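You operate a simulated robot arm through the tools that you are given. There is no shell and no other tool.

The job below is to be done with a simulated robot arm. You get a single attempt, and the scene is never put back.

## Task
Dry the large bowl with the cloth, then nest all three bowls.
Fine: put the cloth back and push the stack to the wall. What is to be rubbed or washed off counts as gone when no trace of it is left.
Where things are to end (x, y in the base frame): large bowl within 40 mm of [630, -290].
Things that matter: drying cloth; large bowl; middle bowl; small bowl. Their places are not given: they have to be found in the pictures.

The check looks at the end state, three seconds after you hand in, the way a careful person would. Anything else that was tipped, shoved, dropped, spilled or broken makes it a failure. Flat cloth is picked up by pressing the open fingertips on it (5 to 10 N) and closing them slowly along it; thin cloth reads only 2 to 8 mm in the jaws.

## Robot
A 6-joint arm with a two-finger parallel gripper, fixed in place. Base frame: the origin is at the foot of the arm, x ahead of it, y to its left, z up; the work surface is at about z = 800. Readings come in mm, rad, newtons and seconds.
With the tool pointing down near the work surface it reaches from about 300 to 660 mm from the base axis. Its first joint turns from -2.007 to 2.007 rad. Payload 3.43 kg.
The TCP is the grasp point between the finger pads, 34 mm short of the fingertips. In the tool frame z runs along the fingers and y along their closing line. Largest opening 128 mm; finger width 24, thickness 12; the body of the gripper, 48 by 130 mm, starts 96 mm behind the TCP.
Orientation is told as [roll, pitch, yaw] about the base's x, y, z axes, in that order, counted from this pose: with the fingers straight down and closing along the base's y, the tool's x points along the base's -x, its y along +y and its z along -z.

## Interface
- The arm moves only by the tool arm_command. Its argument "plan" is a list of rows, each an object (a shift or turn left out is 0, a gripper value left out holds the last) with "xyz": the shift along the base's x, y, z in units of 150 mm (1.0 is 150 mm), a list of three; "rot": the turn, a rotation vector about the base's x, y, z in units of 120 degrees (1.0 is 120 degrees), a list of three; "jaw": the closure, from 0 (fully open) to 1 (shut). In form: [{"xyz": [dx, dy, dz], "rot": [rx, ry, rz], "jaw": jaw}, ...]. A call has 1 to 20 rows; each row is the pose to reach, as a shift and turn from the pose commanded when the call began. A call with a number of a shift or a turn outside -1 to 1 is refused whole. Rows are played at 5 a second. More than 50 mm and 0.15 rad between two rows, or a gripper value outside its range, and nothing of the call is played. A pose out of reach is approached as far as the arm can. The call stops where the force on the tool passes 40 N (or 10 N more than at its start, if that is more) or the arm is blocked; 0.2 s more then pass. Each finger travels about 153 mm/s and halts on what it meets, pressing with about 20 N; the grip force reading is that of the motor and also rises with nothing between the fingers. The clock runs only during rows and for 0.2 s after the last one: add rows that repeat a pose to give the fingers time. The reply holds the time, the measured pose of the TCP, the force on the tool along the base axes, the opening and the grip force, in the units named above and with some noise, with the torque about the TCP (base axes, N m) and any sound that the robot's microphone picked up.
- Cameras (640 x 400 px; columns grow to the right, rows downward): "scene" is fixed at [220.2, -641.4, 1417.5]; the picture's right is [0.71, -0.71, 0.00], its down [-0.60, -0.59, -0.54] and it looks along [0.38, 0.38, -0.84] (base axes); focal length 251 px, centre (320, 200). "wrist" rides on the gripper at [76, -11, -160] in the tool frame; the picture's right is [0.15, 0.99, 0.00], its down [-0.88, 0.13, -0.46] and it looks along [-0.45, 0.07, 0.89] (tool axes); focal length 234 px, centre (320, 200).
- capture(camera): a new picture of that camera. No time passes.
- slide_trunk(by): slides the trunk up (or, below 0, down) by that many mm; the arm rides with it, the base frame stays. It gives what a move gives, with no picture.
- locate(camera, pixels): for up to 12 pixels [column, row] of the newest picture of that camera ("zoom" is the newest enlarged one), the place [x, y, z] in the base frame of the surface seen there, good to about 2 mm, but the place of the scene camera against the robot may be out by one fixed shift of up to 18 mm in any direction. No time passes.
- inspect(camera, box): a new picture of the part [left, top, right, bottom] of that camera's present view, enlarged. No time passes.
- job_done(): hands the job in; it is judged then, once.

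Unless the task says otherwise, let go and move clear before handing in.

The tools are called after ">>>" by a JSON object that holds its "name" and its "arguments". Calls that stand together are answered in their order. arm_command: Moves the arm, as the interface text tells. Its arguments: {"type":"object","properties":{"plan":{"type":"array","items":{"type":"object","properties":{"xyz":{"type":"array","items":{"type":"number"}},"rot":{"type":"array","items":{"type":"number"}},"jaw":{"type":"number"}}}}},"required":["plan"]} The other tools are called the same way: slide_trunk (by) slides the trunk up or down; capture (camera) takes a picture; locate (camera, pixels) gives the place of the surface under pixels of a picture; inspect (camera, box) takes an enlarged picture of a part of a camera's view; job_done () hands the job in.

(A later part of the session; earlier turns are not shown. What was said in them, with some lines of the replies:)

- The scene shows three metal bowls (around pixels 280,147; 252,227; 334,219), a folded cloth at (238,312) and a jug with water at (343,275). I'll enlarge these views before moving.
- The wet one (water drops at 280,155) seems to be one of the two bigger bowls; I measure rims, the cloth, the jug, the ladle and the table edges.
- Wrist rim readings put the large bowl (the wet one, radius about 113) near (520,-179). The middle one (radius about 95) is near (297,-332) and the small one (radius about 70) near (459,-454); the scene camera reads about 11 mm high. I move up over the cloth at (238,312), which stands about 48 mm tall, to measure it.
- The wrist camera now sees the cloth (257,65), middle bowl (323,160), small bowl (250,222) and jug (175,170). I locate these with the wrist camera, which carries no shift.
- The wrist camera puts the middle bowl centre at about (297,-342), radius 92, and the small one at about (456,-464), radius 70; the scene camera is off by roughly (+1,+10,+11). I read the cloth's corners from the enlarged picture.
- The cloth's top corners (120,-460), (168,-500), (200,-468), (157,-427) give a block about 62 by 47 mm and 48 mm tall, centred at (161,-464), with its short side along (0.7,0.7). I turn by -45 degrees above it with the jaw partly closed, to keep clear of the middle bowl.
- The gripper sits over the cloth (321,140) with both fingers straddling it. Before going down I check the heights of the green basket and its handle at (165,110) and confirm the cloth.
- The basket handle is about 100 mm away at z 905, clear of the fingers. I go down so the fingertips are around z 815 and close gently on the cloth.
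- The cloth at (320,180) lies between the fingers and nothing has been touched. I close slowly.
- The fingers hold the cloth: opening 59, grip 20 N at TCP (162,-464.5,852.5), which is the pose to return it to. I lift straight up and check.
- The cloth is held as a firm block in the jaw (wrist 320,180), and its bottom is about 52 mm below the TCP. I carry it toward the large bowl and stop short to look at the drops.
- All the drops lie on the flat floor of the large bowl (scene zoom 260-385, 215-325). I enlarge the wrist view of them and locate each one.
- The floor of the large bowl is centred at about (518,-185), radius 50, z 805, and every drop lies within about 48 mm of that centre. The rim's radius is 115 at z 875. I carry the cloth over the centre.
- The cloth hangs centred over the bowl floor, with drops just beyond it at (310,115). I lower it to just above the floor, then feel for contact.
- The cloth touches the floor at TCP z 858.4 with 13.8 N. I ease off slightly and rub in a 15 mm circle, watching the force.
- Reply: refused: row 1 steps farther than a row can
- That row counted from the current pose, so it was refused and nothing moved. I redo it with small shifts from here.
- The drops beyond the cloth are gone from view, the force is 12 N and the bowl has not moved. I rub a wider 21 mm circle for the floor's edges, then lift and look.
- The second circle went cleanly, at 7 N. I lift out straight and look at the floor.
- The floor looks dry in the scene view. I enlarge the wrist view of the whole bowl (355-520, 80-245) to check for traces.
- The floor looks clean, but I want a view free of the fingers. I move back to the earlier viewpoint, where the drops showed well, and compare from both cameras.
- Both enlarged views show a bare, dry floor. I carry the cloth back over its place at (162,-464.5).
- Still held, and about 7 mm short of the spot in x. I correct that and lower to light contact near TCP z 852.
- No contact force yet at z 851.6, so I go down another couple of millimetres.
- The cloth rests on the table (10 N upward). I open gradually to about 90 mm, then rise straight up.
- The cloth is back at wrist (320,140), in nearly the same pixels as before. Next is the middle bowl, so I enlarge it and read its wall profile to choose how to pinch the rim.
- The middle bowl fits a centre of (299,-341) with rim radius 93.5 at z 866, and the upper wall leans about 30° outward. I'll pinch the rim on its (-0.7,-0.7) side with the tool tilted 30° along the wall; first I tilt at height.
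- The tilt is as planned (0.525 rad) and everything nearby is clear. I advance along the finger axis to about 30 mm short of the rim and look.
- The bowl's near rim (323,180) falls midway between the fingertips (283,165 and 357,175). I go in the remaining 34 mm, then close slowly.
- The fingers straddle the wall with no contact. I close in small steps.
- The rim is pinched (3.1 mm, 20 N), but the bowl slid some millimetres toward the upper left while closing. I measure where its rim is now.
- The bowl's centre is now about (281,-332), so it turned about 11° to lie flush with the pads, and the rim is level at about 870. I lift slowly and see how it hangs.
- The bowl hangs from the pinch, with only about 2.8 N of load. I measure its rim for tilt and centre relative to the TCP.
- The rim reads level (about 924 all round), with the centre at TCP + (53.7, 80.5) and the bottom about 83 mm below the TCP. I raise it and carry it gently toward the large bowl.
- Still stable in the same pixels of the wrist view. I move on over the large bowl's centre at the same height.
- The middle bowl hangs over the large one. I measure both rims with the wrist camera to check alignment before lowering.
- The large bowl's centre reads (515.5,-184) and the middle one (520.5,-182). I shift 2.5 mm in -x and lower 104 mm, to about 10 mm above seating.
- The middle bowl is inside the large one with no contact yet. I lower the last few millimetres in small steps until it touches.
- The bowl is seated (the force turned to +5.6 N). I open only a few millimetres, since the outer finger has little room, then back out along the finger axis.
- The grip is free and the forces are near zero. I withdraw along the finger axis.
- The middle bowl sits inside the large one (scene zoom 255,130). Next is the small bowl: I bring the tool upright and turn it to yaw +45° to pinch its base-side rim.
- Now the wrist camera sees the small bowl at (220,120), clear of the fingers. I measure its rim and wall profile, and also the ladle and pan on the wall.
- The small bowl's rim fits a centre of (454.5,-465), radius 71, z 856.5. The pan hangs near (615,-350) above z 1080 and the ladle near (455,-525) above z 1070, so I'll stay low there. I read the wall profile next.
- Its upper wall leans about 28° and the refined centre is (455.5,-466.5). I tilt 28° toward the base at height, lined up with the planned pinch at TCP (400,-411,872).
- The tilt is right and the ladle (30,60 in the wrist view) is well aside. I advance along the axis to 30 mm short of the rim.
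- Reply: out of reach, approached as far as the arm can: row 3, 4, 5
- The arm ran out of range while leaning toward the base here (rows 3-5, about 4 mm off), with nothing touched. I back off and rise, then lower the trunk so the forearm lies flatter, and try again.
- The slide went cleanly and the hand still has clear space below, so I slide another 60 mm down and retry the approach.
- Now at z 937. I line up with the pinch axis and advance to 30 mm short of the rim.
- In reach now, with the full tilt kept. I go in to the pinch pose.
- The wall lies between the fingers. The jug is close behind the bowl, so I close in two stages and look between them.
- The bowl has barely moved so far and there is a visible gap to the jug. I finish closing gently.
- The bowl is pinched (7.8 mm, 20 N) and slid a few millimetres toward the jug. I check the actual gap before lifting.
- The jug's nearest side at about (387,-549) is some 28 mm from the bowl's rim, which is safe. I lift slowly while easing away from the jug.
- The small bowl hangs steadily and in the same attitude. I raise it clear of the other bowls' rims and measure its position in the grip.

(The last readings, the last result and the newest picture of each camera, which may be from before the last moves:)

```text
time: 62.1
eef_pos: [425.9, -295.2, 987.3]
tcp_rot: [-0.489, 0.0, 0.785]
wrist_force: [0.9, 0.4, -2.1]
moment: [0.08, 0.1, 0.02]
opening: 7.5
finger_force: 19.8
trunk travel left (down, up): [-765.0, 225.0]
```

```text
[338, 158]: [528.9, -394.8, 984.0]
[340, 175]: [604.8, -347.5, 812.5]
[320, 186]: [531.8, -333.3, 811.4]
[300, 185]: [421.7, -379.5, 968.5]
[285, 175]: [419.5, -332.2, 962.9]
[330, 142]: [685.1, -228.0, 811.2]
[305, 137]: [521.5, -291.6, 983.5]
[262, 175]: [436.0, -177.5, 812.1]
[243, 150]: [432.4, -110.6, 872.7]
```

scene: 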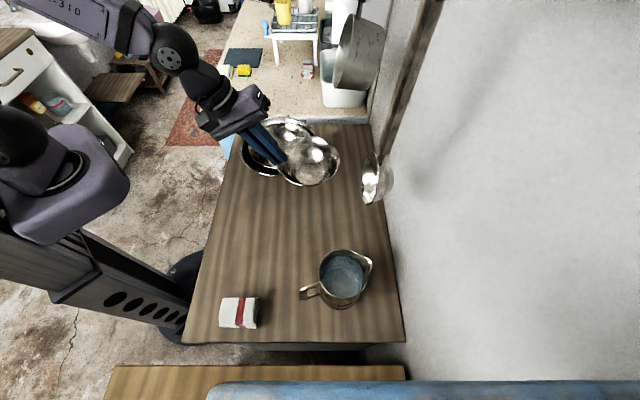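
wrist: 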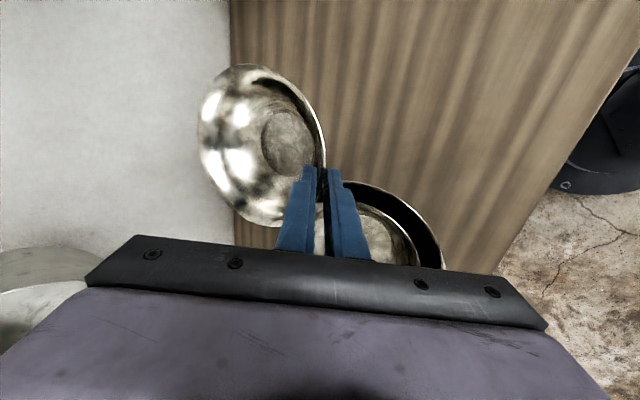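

The small bowl is level (rim about 971), with its centre at TCP + (49,-59). The nested pair centres at about (517,-183). I carry it over, aiming 5 mm toward the wall side so the outer finger has room.

>>> {"name": "arm_command", "arguments": {"plan": [{"xyz": [0.04, 0.14, 0], "jaw": 1.0}, {"xyz": [0.08, 0.3, 0], "jaw": 1.0}, {"xyz": [0.12, 0.46, 0], "jaw": 1.0}, {"xyz": [0.16, 0.62, 0], "jaw": 1.0}, {"xyz": [0.2, 0.78, 0], "jaw": 1.0}, {"xyz": [0.25, 0.92, 0], "jaw": 1.0}, {"xyz": [0.28, 1.0, 0], "jaw": 1.0}, {"xyz": [0.28, 1.0, 0], "jaw": 1.0}]}}

>>> {"name": "arm_command", "arguments": {"plan": [{"xyz": [0.01, 0.06, 0], "jaw": 1.0}, {"xyz": [0.023, 0.117, 0], "jaw": 1.0}, {"xyz": [0.023, 0.117, 0], "jaw": 1.0}]}}

>>> {"name": "capture", "arguments": {"camera": "wrist"}}

>>> {"name": "inspect", "arguments": {"camera": "scene", "box": [220, 80, 340, 190]}}

```text
time: 63.9
eef_pos: [467.0, -143.5, 987.7]
tcp_rot: [-0.49, -0.001, 0.785]
wrist_force: [0.2, 0.1, -0.7]
moment: [0.05, 0.12, 0.02]
opening: 7.7
finger_force: 20.2
trunk travel left (down, up): [-765.0, 225.0]
```

```text
time: 64.7
eef_pos: [472.3, -127.6, 986.8]
tcp_rot: [-0.489, -0.001, 0.786]
wrist_force: [-0.9, -0.1, -0.9]
moment: [0.07, 0.08, -0.01]
opening: 7.4
finger_force: 20.3
trunk travel left (down, up): [-765.0, 225.0]
```

```text
taken
```

wrist: 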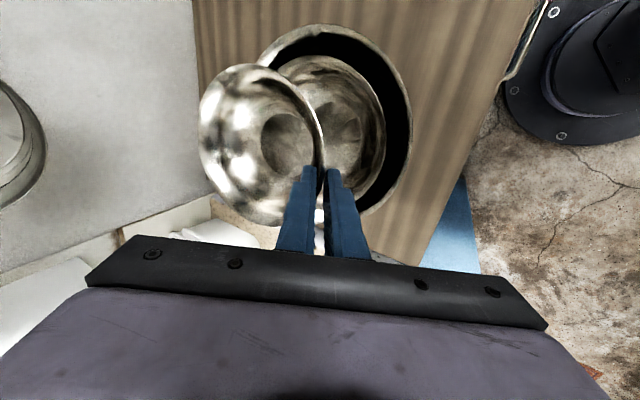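

```text
3.64 times, centred on (280, 135) of scene
```

zoom: 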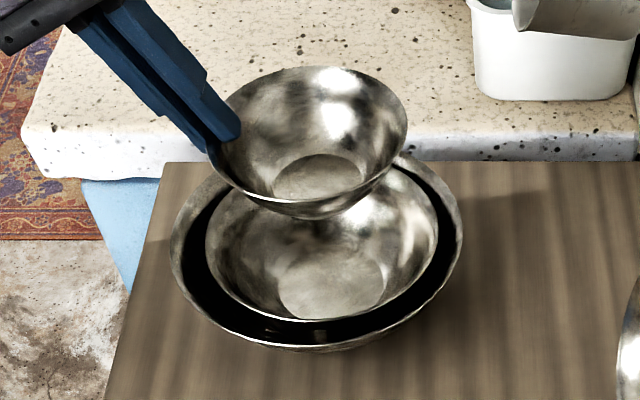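

The small bowl hovers over the stack. I measure all three rims for alignment before lowering.

>>> {"name": "locate", "arguments": {"camera": "wrist", "pixels": [[285, 62], [310, 56], [340, 62], [365, 82], [382, 115], [383, 150], [372, 190], [270, 42], [330, 25], [395, 70], [410, 120], [395, 180]]}}

>>> {"name": "locate", "arguments": {"camera": "wrist", "pixels": [[245, 66], [211, 90], [199, 130], [216, 180], [250, 215], [280, 76], [308, 108], [322, 145], [345, 140], [355, 215]]}}

>>> {"name": "locate", "arguments": {"camera": "zoom", "pixels": [[206, 230], [225, 290], [300, 320], [370, 310], [425, 270], [438, 220], [172, 250], [230, 325], [350, 345], [450, 270], [460, 210], [330, 270]]}}

```text
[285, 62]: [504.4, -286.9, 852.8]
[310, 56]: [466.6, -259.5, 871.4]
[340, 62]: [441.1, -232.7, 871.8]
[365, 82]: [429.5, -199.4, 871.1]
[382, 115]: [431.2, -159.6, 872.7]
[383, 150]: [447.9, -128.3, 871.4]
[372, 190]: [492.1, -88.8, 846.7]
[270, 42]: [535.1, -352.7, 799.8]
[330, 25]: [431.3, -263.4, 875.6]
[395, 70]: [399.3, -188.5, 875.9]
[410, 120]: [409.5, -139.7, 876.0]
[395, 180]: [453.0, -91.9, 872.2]
```

```text
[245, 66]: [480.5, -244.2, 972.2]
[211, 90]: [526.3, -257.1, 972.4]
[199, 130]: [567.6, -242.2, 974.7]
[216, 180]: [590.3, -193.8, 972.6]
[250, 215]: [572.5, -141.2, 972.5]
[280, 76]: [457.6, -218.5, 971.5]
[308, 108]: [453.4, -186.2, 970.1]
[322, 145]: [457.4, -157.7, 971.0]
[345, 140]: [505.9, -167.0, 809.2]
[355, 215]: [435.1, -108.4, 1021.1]
```

```text
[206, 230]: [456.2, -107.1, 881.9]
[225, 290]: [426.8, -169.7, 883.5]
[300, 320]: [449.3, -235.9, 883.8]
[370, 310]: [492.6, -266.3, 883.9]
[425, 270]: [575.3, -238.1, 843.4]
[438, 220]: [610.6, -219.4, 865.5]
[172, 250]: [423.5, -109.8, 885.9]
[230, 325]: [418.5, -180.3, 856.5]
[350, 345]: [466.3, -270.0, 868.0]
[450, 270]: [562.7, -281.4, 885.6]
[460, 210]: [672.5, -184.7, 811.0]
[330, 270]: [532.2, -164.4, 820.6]
```

Alignment is good: middle bowl (520,-184), small bowl (521.5,-186.5). I lower 95 mm with a 2 mm shift and check.

>>> {"name": "arm_command", "arguments": {"plan": [{"xyz": [0.013, -0.007, -0.13], "jaw": 1.0}, {"xyz": [0.013, -0.007, -0.27], "jaw": 1.0}, {"xyz": [0.013, -0.007, -0.4], "jaw": 1.0}, {"xyz": [0.013, -0.007, -0.52], "jaw": 1.0}, {"xyz": [0.013, -0.007, -0.6], "jaw": 1.0}, {"xyz": [0.013, -0.007, -0.633], "jaw": 1.0}, {"xyz": [0.013, -0.007, -0.633], "jaw": 1.0}]}}

>>> {"name": "capture", "arguments": {"camera": "wrist"}}

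>>> {"name": "inspect", "arguments": {"camera": "scene", "box": [220, 90, 340, 190]}}

```text
time: 66.3
eef_pos: [473.9, -128.5, 892.0]
tcp_rot: [-0.489, 0.001, 0.785]
wrist_force: [0.0, 0.4, -1.5]
moment: [0.07, 0.08, 0.0]
opening: 7.6
finger_force: 19.6
trunk travel left (down, up): [-765.0, 225.0]
```

```text
taken
```

wrist: 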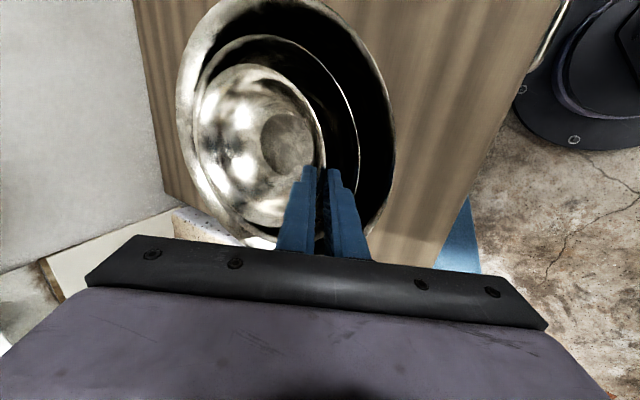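

```text
4.00 times, centred on (280, 140) of scene
```

zoom: 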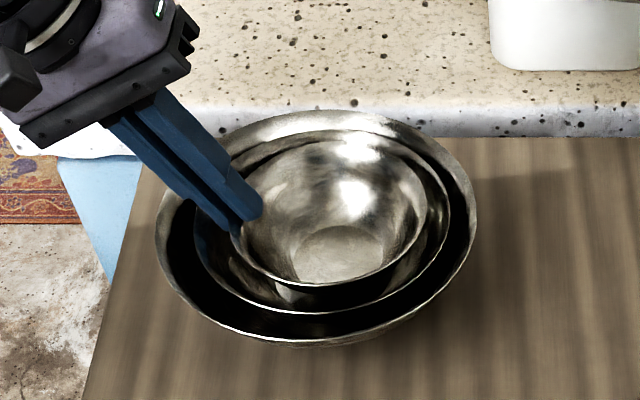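

The small bowl is inside the middle one without contact. I lower the last 10 mm in small steps.

>>> {"name": "arm_command", "arguments": {"plan": [{"xyz": [0, 0, -0.025], "jaw": 1.0}, {"xyz": [0, 0, -0.04], "jaw": 1.0}, {"xyz": [0, 0, -0.052], "jaw": 1.0}, {"xyz": [0, 0, -0.058], "jaw": 1.0}, {"xyz": [0, 0, -0.058], "jaw": 1.0}]}}

```text
time: 67.5
eef_pos: [473.0, -128.7, 883.8]
tcp_rot: [-0.488, 0.0, 0.785]
wrist_force: [0.5, -1.4, 1.2]
moment: [0.02, 0.02, -0.02]
opening: 7.4
finger_force: 19.8
trunk travel left (down, up): [-765.0, 225.0]
```

The load is coming off (+1.2 N), so it is just touching. One more millimetre, then I open slightly.

>>> {"name": "arm_command", "arguments": {"plan": [{"xyz": [0, 0, -0.007], "jaw": 1.0}, {"xyz": [0, 0, -0.007], "jaw": 1.0}, {"xyz": [0, 0, -0.005], "jaw": 0.95}, {"xyz": [0, 0, -0.005], "jaw": 0.93}, {"xyz": [0, 0, -0.005], "jaw": 0.91}, {"xyz": [0, 0, -0.005], "jaw": 0.91}]}}

>>> {"name": "capture", "arguments": {"camera": "wrist"}}

>>> {"name": "inspect", "arguments": {"camera": "scene", "box": [220, 90, 340, 190]}}

```text
time: 68.9
eef_pos: [472.5, -127.5, 882.9]
tcp_rot: [-0.489, 0.001, 0.787]
wrist_force: [1.2, -0.8, 3.3]
moment: [-0.04, -0.09, -0.01]
opening: 9.9
finger_force: 0.1
trunk travel left (down, up): [-765.0, 225.0]
```

```text
taken
```

wrist: 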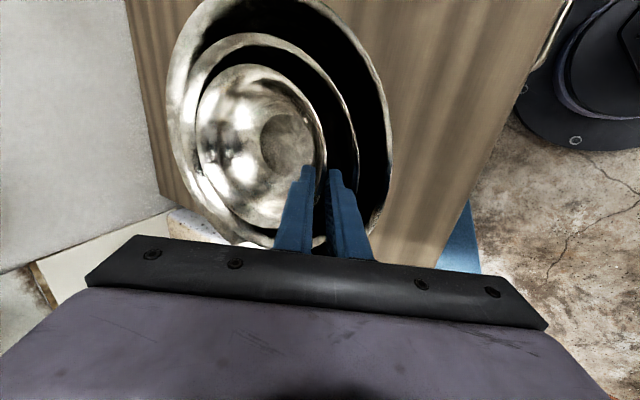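

```text
4.00 times, centred on (280, 140) of scene
```

zoom: 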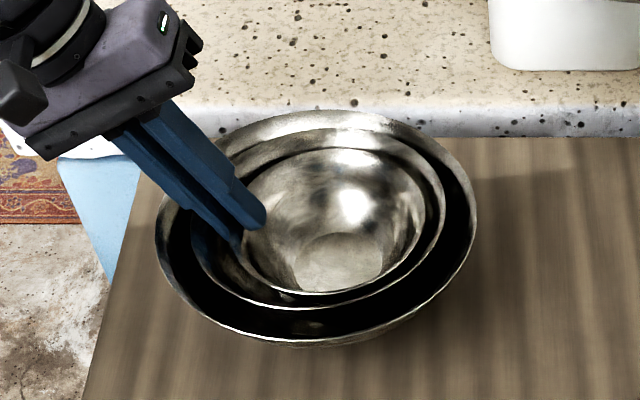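

The grip force is zero. I withdraw slowly along the finger axis, first a few millimetres, and watch whether the bowl stays.

>>> {"name": "arm_command", "arguments": {"plan": [{"xyz": [-0.005, 0.005, 0.012], "jaw": 0.91}, {"xyz": [-0.013, 0.013, 0.035], "jaw": 0.91}, {"xyz": [-0.026, 0.026, 0.07], "jaw": 0.91}, {"xyz": [-0.026, 0.026, 0.07], "jaw": 0.91}]}}

>>> {"name": "inspect", "arguments": {"camera": "scene", "box": [220, 90, 340, 190]}}

```text
time: 69.9
eef_pos: [468.1, -124.1, 893.3]
tcp_rot: [-0.49, -0.001, 0.785]
wrist_force: [-0.2, 0.4, 0.2]
moment: [0.02, -0.03, -0.01]
opening: 11.8
finger_force: 0.8
trunk travel left (down, up): [-765.0, 225.0]
```

```text
4.00 times, centred on (280, 140) of scene
```

zoom: 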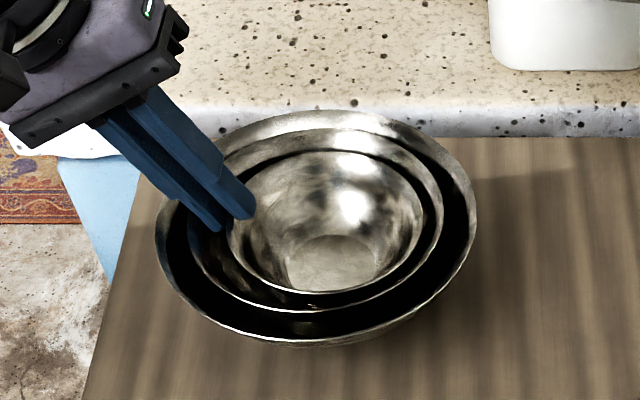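

The bowl stays put and the forces are zero. I pull out fully along the axis.

>>> {"name": "arm_command", "arguments": {"plan": [{"xyz": [-0.055, 0.055, 0.147], "jaw": 0.91}, {"xyz": [-0.11, 0.11, 0.294], "jaw": 0.91}, {"xyz": [-0.18, 0.18, 0.48], "jaw": 0.91}, {"xyz": [-0.25, 0.25, 0.66], "jaw": 0.8}, {"xyz": [-0.33, 0.33, 0.7], "jaw": 0.6}]}}

>>> {"name": "capture", "arguments": {"camera": "wrist"}}

>>> {"name": "capture", "arguments": {"camera": "scene"}}

>>> {"name": "inspect", "arguments": {"camera": "scene", "box": [220, 90, 340, 190]}}

```text
time: 71.1
eef_pos: [418.8, -74.7, 998.1]
tcp_rot: [-0.488, 0.001, 0.787]
wrist_force: [0.2, -1.2, 0.0]
moment: [-0.01, -0.01, 0.0]
opening: 51.1
finger_force: 0.0
trunk travel left (down, up): [-765.0, 225.0]
```

```text
taken
```

wrist: 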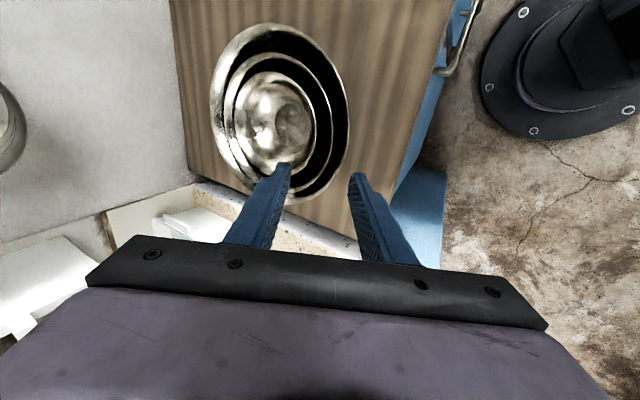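

```text
taken
```

scene: 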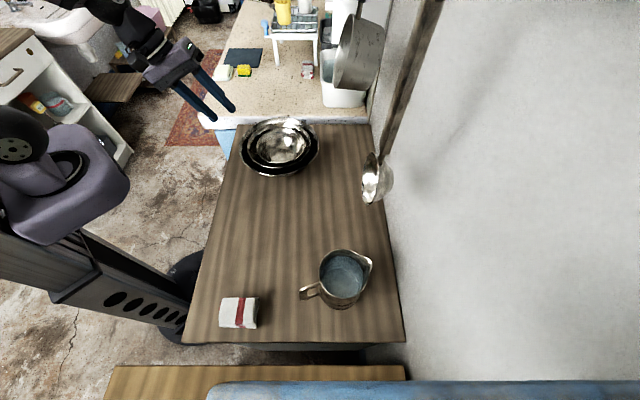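

```text
4.00 times, centred on (280, 140) of scene
```

zoom: 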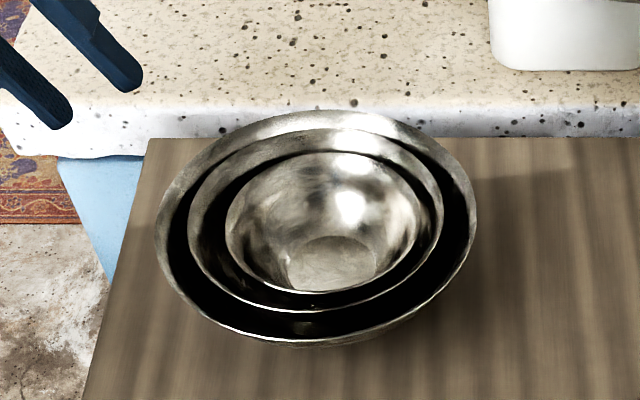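

All three bowls are nested concentrically. To push, I'll use the upright hand with open fingers as a two-point cradle on the base side of the large bowl; first I untilt and turn to yaw about -42.5°, well above everything.

>>> {"name": "arm_command", "arguments": {"plan": [{"xyz": [-0.03, 0, 0], "rot": [0.0412, 0.0412, 0], "jaw": 0.4}, {"xyz": [-0.06, 0, 0], "rot": [0.0825, 0.0825, 0], "jaw": 0.22}, {"xyz": [-0.09, 0, 0], "rot": [0.1237, 0.1237, 0], "jaw": 0.22}, {"xyz": [-0.123, -0.027, 0], "rot": [0.165, 0.165, 0], "jaw": 0.22}, {"xyz": [-0.123, -0.027, 0], "rot": [0.165, 0.165, 0], "jaw": 0.22}]}}

>>> {"name": "arm_command", "arguments": {"plan": [{"rot": [0, 0, -0.0608], "jaw": 0.22}, {"rot": [0, 0, -0.1215], "jaw": 0.22}, {"rot": [0, 0, -0.1823], "jaw": 0.22}, {"rot": [0, 0, -0.243], "jaw": 0.22}, {"rot": [0, 0, -0.3038], "jaw": 0.22}, {"rot": [0, 0, -0.3645], "jaw": 0.22}, {"rot": [0, 0, -0.4253], "jaw": 0.22}, {"rot": [0, 0, -0.486], "jaw": 0.22}, {"rot": [0, 0, -0.5468], "jaw": 0.22}, {"rot": [0, 0, -0.6075], "jaw": 0.22}, {"rot": [0, 0, -0.6683], "jaw": 0.22}, {"rot": [0, 0, -0.729], "jaw": 0.22}, {"rot": [0, 0, -0.729], "jaw": 0.22}]}}

>>> {"name": "capture", "arguments": {"camera": "wrist"}}

>>> {"name": "capture", "arguments": {"camera": "scene"}}

```text
time: 72.3
eef_pos: [401.7, -78.8, 997.7]
tcp_rot: [0.001, 0.001, 0.786]
wrist_force: [0.2, -0.4, -1.3]
moment: [0.02, -0.01, -0.06]
opening: 99.7
finger_force: 0.0
trunk travel left (down, up): [-765.0, 225.0]
```

```text
time: 75.1
eef_pos: [401.1, -80.0, 997.9]
tcp_rot: [0.001, 0.0, -0.744]
wrist_force: [-0.1, 0.1, 0.4]
moment: [-0.01, 0.03, 0.02]
opening: 99.7
finger_force: 0.0
trunk travel left (down, up): [-765.0, 225.0]
```

```text
taken
```

wrist: 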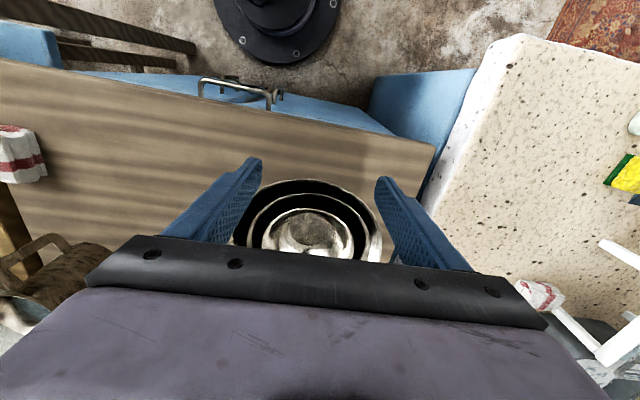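

```text
taken
```

scene: 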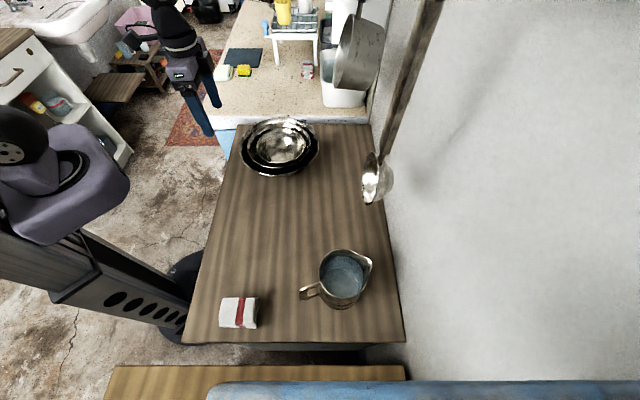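

The hand is upright at yaw -0.744 behind the stack (wrist 308,220). I locate the large bowl's rim, the counter edge on the right and the wall line once more.

>>> {"name": "locate", "arguments": {"camera": "wrist", "pixels": [[262, 190], [300, 180], [335, 184], [365, 205], [380, 235], [238, 225], [430, 150], [470, 180], [520, 280], [303, 230], [500, 100], [545, 290]]}}

>>> {"name": "locate", "arguments": {"camera": "scene", "pixels": [[372, 140], [376, 170], [383, 205], [366, 122], [355, 122], [300, 122], [340, 85], [335, 45], [345, 20], [352, 92], [365, 90], [334, 80]]}}

>>> {"name": "inspect", "arguments": {"camera": "scene", "box": [290, 0, 420, 200]}}

```text
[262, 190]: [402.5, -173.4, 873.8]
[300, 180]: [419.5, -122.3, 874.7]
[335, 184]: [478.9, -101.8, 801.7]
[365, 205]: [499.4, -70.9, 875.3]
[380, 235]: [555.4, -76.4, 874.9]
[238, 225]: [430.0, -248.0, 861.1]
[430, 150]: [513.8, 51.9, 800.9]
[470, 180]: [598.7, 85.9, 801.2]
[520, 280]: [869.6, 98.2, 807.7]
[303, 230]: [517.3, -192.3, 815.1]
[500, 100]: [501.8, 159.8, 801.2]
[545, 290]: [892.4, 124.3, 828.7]
```

```text
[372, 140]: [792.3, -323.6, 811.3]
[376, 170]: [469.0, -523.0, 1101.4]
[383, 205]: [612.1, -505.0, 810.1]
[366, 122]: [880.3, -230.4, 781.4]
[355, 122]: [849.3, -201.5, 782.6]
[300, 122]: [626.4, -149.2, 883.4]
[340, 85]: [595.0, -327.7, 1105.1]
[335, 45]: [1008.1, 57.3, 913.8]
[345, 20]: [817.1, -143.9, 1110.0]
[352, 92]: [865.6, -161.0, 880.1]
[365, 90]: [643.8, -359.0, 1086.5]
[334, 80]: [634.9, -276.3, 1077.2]
```

```text
2.00 times, centred on (355, 100) of scene
```

zoom: 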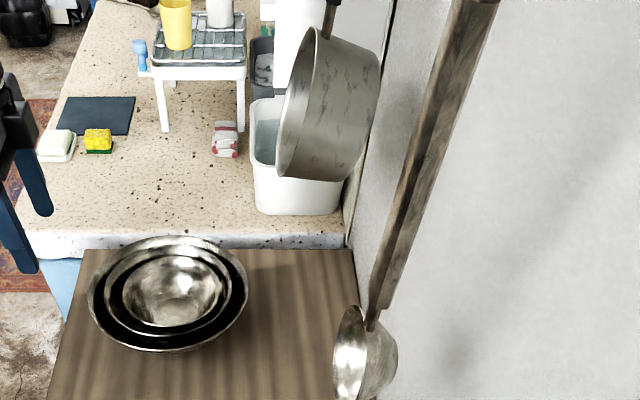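

The stack's centre is (515.5,-184.5). The pan's lowest edge is about z 1066, right above the goal, so I lean the hand 12° toward the base for clearance and come down behind the stack.

>>> {"name": "arm_command", "arguments": {"plan": [{"xyz": [0, 0, -0.15], "rot": [-0.0338, -0.0369, 0], "jaw": 0.22}, {"xyz": [0, 0, -0.3], "rot": [-0.0676, -0.0737, 0], "jaw": 0.22}, {"xyz": [0, 0, -0.5], "rot": [-0.0676, -0.0737, 0], "jaw": 0.22}, {"xyz": [0, 0, -0.7], "rot": [-0.0676, -0.0737, 0], "jaw": 0.22}, {"xyz": [0, 0, -0.853], "rot": [-0.0676, -0.0737, 0], "jaw": 0.22}, {"xyz": [0, 0, -0.853], "rot": [-0.0676, -0.0737, 0], "jaw": 0.22}]}}

>>> {"name": "capture", "arguments": {"camera": "wrist"}}

>>> {"name": "inspect", "arguments": {"camera": "scene", "box": [180, 40, 400, 200]}}

```text
time: 76.5
eef_pos: [402.0, -79.4, 870.7]
tcp_rot: [0.001, -0.209, -0.742]
wrist_force: [-0.2, 0.5, 0.2]
moment: [-0.02, 0.01, -0.01]
opening: 99.9
finger_force: 0.1
trunk travel left (down, up): [-765.0, 225.0]
```

```text
taken
```

wrist: 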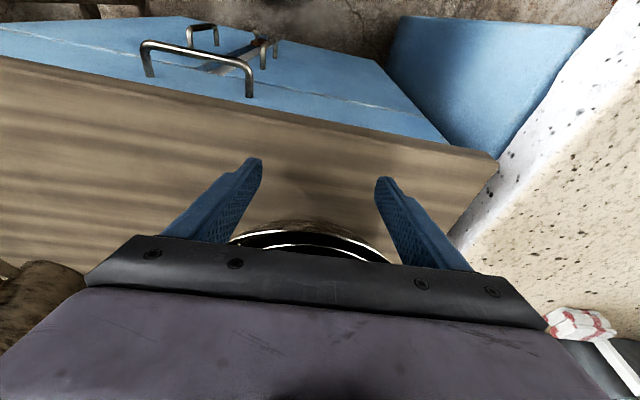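

```text
2.50 times, centred on (290, 120) of scene
```

zoom: 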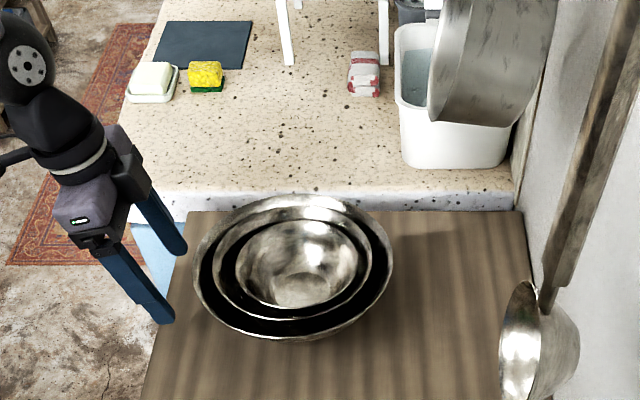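

Both fingers are behind the rim with room to spare. I advance 55 mm, which should include the first 15 mm of push, and check how the stack responds.

>>> {"name": "arm_command", "arguments": {"plan": [{"xyz": [0.073, -0.068, 0], "jaw": 0.22}, {"xyz": [0.147, -0.136, 0], "jaw": 0.22}, {"xyz": [0.181, -0.168, 0], "jaw": 0.22}, {"xyz": [0.205, -0.19, 0], "jaw": 0.22}, {"xyz": [0.23, -0.213, 0], "jaw": 0.22}, {"xyz": [0.25, -0.231, 0], "jaw": 0.22}, {"xyz": [0.269, -0.249, 0], "jaw": 0.22}]}}

>>> {"name": "inspect", "arguments": {"camera": "scene", "box": [180, 40, 400, 200]}}

```text
time: 78.1
eef_pos: [442.1, -114.7, 870.2]
tcp_rot: [0.002, -0.208, -0.742]
wrist_force: [-1.2, 1.2, -1.3]
moment: [0.02, 0.0, 0.02]
opening: 100.1
finger_force: 0.6
trunk travel left (down, up): [-765.0, 225.0]
```

```text
2.50 times, centred on (290, 120) of scene
```

zoom: 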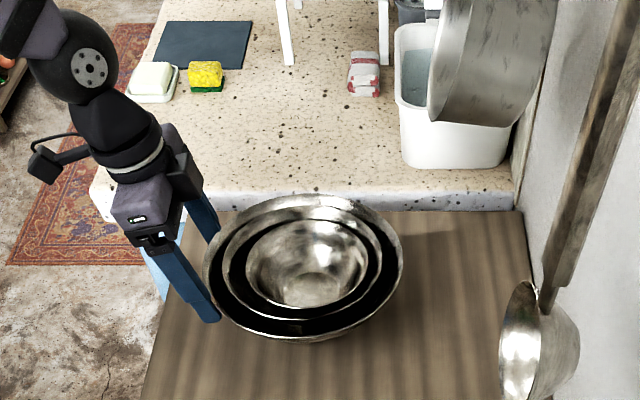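

The stack slides flat with under 2 N of push. I continue another 80 mm at the same slow pace.

>>> {"name": "arm_command", "arguments": {"plan": [{"xyz": [0.039, -0.037, 0], "jaw": 0.22}, {"xyz": [0.077, -0.073, 0], "jaw": 0.22}, {"xyz": [0.116, -0.11, 0], "jaw": 0.22}, {"xyz": [0.155, -0.147, 0], "jaw": 0.22}, {"xyz": [0.194, -0.184, 0], "jaw": 0.22}, {"xyz": [0.232, -0.22, 0], "jaw": 0.22}, {"xyz": [0.271, -0.257, 0], "jaw": 0.22}, {"xyz": [0.31, -0.294, 0], "jaw": 0.22}, {"xyz": [0.348, -0.33, 0], "jaw": 0.22}, {"xyz": [0.387, -0.367, 0], "jaw": 0.22}]}}

>>> {"name": "capture", "arguments": {"camera": "scene"}}

>>> {"name": "inspect", "arguments": {"camera": "scene", "box": [200, 30, 420, 200]}}

>>> {"name": "capture", "arguments": {"camera": "wrist"}}

```text
time: 80.3
eef_pos: [499.8, -172.2, 869.7]
tcp_rot: [0.0, -0.21, -0.741]
wrist_force: [-0.8, 0.2, -0.6]
moment: [0.03, 0.01, 0.02]
opening: 99.9
finger_force: 0.1
trunk travel left (down, up): [-765.0, 225.0]
```

```text
taken
```

scene: 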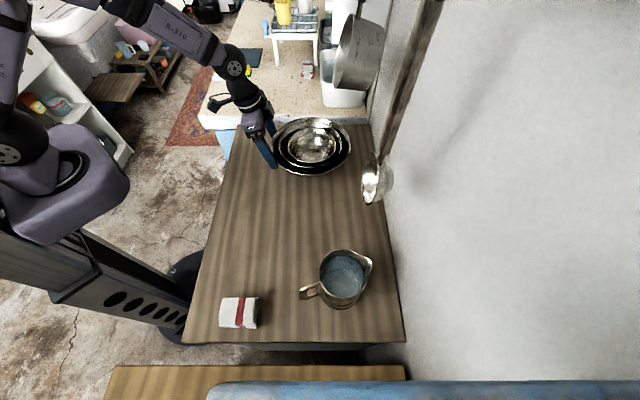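

```text
2.35 times, centred on (310, 115) of scene
```

zoom: 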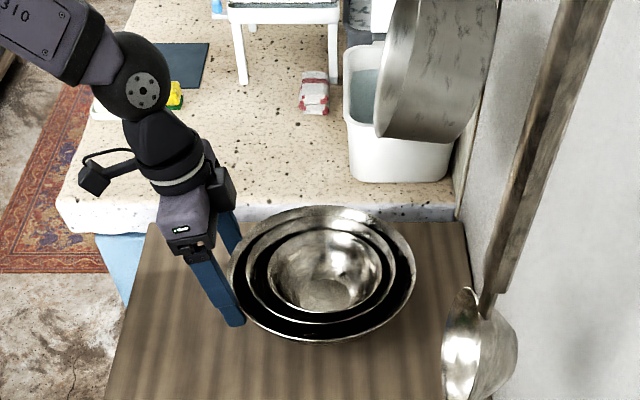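

```text
taken
```

wrist: 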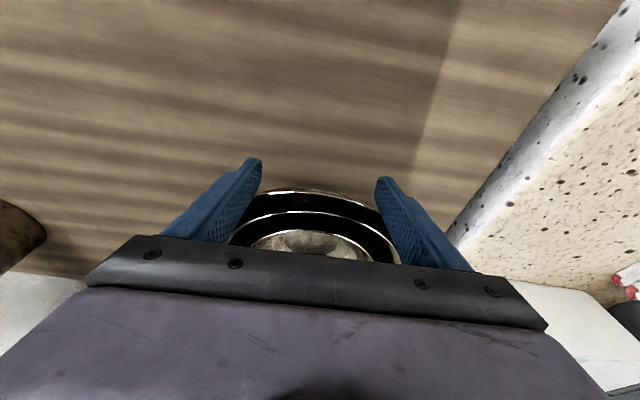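

The stack has moved cleanly and is still nested and flat. I measure the large bowl's rim to see how far remains.

>>> {"name": "locate", "arguments": {"camera": "zoom", "pixels": [[228, 275], [250, 320], [320, 342], [380, 320], [412, 280], [405, 240], [320, 207], [270, 220], [470, 240], [455, 222], [380, 120], [440, 138]]}}

>>> {"name": "locate", "arguments": {"camera": "wrist", "pixels": [[262, 201], [285, 192], [310, 189], [340, 194], [365, 206], [245, 240], [250, 225], [380, 245]]}}

```text
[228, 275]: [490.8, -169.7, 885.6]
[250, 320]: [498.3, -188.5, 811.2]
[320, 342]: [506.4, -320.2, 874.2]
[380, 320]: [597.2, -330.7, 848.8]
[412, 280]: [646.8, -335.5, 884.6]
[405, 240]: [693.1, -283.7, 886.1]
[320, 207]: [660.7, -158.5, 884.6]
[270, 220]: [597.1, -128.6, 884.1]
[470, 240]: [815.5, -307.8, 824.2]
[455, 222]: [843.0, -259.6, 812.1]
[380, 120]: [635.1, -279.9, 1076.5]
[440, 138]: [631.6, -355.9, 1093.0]
```

```text
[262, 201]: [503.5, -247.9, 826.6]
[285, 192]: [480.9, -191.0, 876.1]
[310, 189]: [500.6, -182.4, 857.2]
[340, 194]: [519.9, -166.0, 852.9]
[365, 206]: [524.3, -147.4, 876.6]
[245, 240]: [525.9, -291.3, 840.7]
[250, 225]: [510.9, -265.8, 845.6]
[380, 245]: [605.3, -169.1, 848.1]
```

The centre is now about (584,-250), so about 72 mm remain to (638,-298), which leaves a small gap to the wall. I push on slowly.

>>> {"name": "arm_command", "arguments": {"plan": [{"xyz": [0.04, -0.036, 0], "jaw": 0.22}, {"xyz": [0.08, -0.071, 0], "jaw": 0.22}, {"xyz": [0.12, -0.107, 0], "jaw": 0.22}, {"xyz": [0.16, -0.142, 0], "jaw": 0.22}, {"xyz": [0.2, -0.178, 0], "jaw": 0.22}, {"xyz": [0.24, -0.213, 0], "jaw": 0.22}, {"xyz": [0.28, -0.249, 0], "jaw": 0.22}, {"xyz": [0.3, -0.267, 0], "jaw": 0.22}, {"xyz": [0.3, -0.267, 0], "jaw": 0.22}]}}

>>> {"name": "capture", "arguments": {"camera": "scene"}}

>>> {"name": "inspect", "arguments": {"camera": "scene", "box": [230, 30, 420, 200]}}

```text
time: 82.3
eef_pos: [545.2, -211.8, 870.0]
tcp_rot: [0.0, -0.209, -0.744]
wrist_force: [-1.3, 1.4, -1.6]
moment: [-0.01, -0.03, -0.01]
opening: 100.3
finger_force: 0.3
trunk travel left (down, up): [-765.0, 225.0]
```

```text
taken
```

scene: 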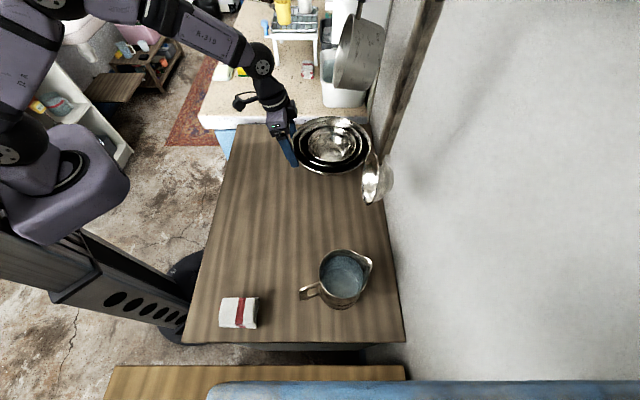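

```text
2.35 times, centred on (325, 115) of scene
```

zoom: 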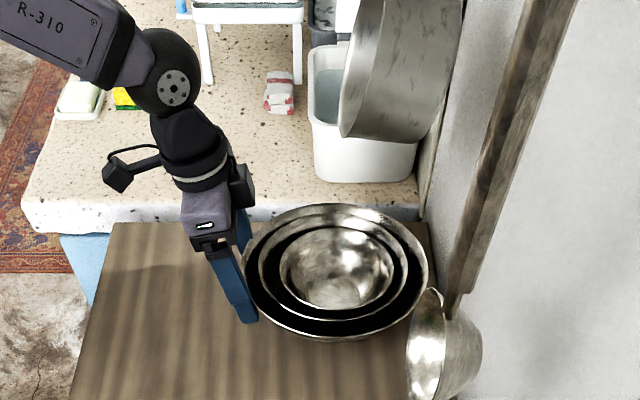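

By the finger position the centre is now about (631,-290), which is the goal. I measure the rim and the gap to the wall.

>>> {"name": "locate", "arguments": {"camera": "zoom", "pixels": [[243, 270], [428, 275], [420, 300], [380, 330], [300, 337], [415, 235], [350, 204], [280, 215], [432, 235], [425, 225], [440, 290], [436, 262]]}}

>>> {"name": "inspect", "arguments": {"camera": "scene", "box": [330, 110, 400, 190]}}

```text
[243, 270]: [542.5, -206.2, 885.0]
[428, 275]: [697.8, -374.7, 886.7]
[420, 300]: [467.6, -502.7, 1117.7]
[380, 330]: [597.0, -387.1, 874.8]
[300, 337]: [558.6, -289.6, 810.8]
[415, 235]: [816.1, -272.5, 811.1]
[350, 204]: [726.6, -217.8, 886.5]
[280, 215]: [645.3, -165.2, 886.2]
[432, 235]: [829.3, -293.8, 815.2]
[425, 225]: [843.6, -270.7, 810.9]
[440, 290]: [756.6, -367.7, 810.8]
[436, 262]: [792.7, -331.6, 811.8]
```

```text
5.00 times, centred on (365, 150) of scene
```

zoom: 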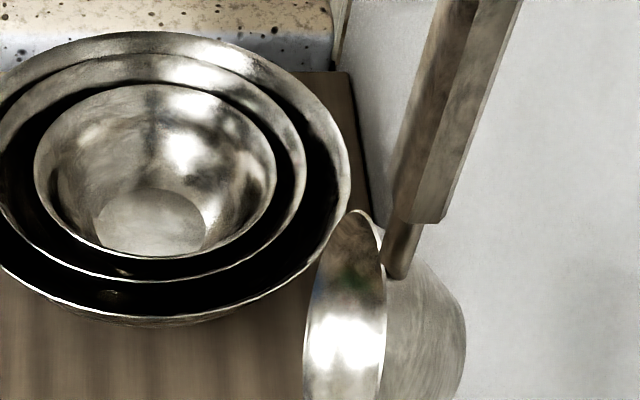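

The rim fits a centre of (630,-291), with the stack upright and about 35 mm of rim-to-wall gap left. I nudge it 12 mm closer to the wall, well inside the 40 mm tolerance, then back off.

>>> {"name": "arm_command", "arguments": {"plan": [{"xyz": [0.02, -0.018, 0], "jaw": 0.22}, {"xyz": [0.04, -0.037, 0], "jaw": 0.22}, {"xyz": [0.059, -0.055, 0], "jaw": 0.22}, {"xyz": [0.059, -0.055, 0], "jaw": 0.22}, {"xyz": [0.03, -0.028, 0], "jaw": 0.22}, {"xyz": [-0.05, 0.046, 0], "jaw": 0.22}, {"xyz": [-0.2, 0.185, 0], "jaw": 0.22}, {"xyz": [-0.4, 0.37, 0], "jaw": 0.22}, {"xyz": [-0.4, 0.37, 0.3], "jaw": 0.22}, {"xyz": [-0.4, 0.37, 0.6], "jaw": 0.22}]}}

>>> {"name": "capture", "arguments": {"camera": "scene"}}

>>> {"name": "capture", "arguments": {"camera": "wrist"}}

>>> {"name": "inspect", "arguments": {"camera": "scene", "box": [230, 30, 420, 200]}}

```text
time: 84.5
eef_pos: [483.9, -156.3, 962.1]
tcp_rot: [0.001, -0.209, -0.74]
wrist_force: [0.1, -0.1, -0.3]
moment: [-0.03, 0.02, 0.0]
opening: 100.0
finger_force: 0.1
trunk travel left (down, up): [-765.0, 225.0]
```

```text
taken
```

scene: 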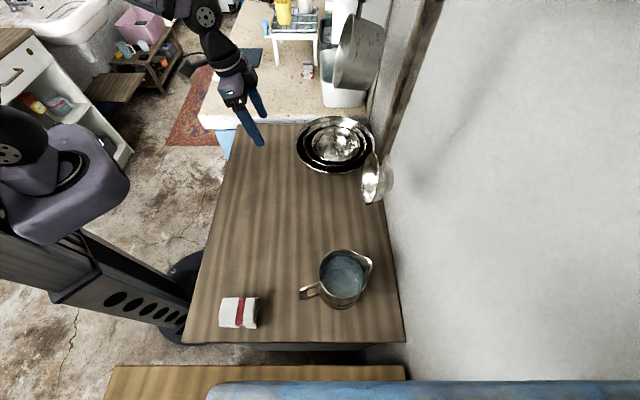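

```text
taken
```

wrist: 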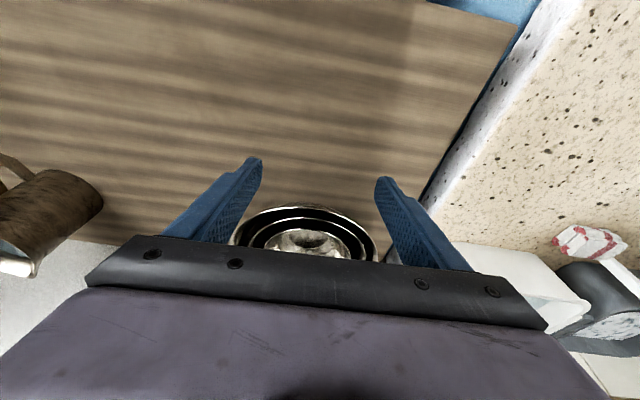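

```text
2.35 times, centred on (325, 115) of scene
```

zoom: 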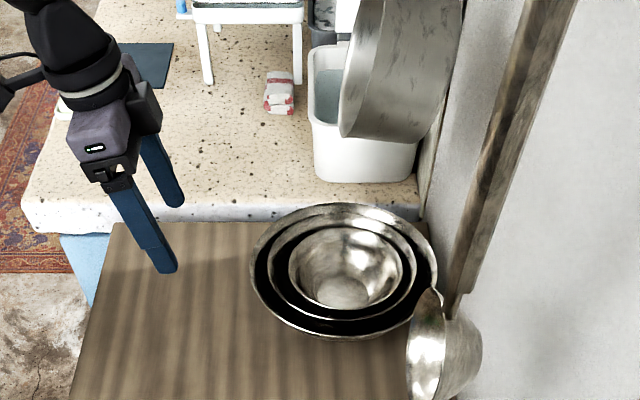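

The hand is clear and the stack stands nested by the wall. I check the final positions of the stack and the cloth.

>>> {"name": "locate", "arguments": {"camera": "zoom", "pixels": [[251, 265], [437, 275], [385, 333], [360, 203], [290, 214], [262, 300], [345, 295]]}}

>>> {"name": "locate", "arguments": {"camera": "wrist", "pixels": [[235, 238], [250, 220], [275, 209], [310, 205], [345, 214], [370, 238], [300, 238]]}}

>>> {"name": "inspect", "arguments": {"camera": "scene", "box": [180, 230, 420, 380]}}

```text
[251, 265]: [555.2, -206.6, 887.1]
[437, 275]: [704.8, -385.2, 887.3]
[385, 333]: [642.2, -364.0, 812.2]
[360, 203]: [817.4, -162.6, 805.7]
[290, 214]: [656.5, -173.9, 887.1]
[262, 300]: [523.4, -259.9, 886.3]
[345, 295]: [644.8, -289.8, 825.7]
```

```text
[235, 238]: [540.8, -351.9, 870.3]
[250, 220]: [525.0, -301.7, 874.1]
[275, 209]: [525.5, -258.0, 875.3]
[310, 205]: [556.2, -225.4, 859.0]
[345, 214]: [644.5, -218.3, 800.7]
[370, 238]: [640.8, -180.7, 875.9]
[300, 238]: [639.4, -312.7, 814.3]
```

```text
2.67 times, centred on (300, 305) of scene
```

zoom: 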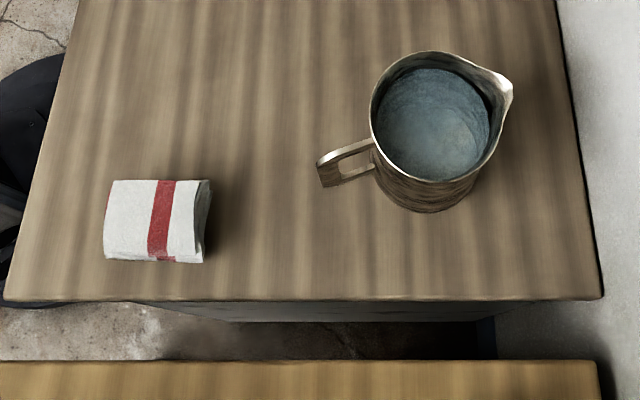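

The large bowl's centre is about (637,-297), roughly 10 mm from the goal, with the middle and small bowls nested upright in it. The cloth and jug sit where they began, and the hand is clear, so I hand in.

>>> {"name": "job_done", "arguments": {}}

```text
The job is handed in.
```

The job is done and handed in: the large bowl is dry, and all three bowls are nested by the wall. I have no result back from the check.

- **Drying:** I rubbed the large bowl's floor with the cloth in two circles. Enlarged views from both cameras showed no drops left.
- **Cloth:** It went back within about 2–4 mm of where it started.
- **Nesting:** The middle bowl sits in the large one and the small bowl in the middle one, all upright and roughly centred.
- **Final position:** The large bowl's centre is at about (637, -297), roughly 10 mm from the target. By my estimate its rim is still about 25 mm short of the wall. I stopped there to stay well inside the 40 mm tolerance.
- **Everything else:** The jug, ladle and pan look unmoved, and I saw no spills. I lowered the trunk 110 mm to reach the small bowl and left it there.
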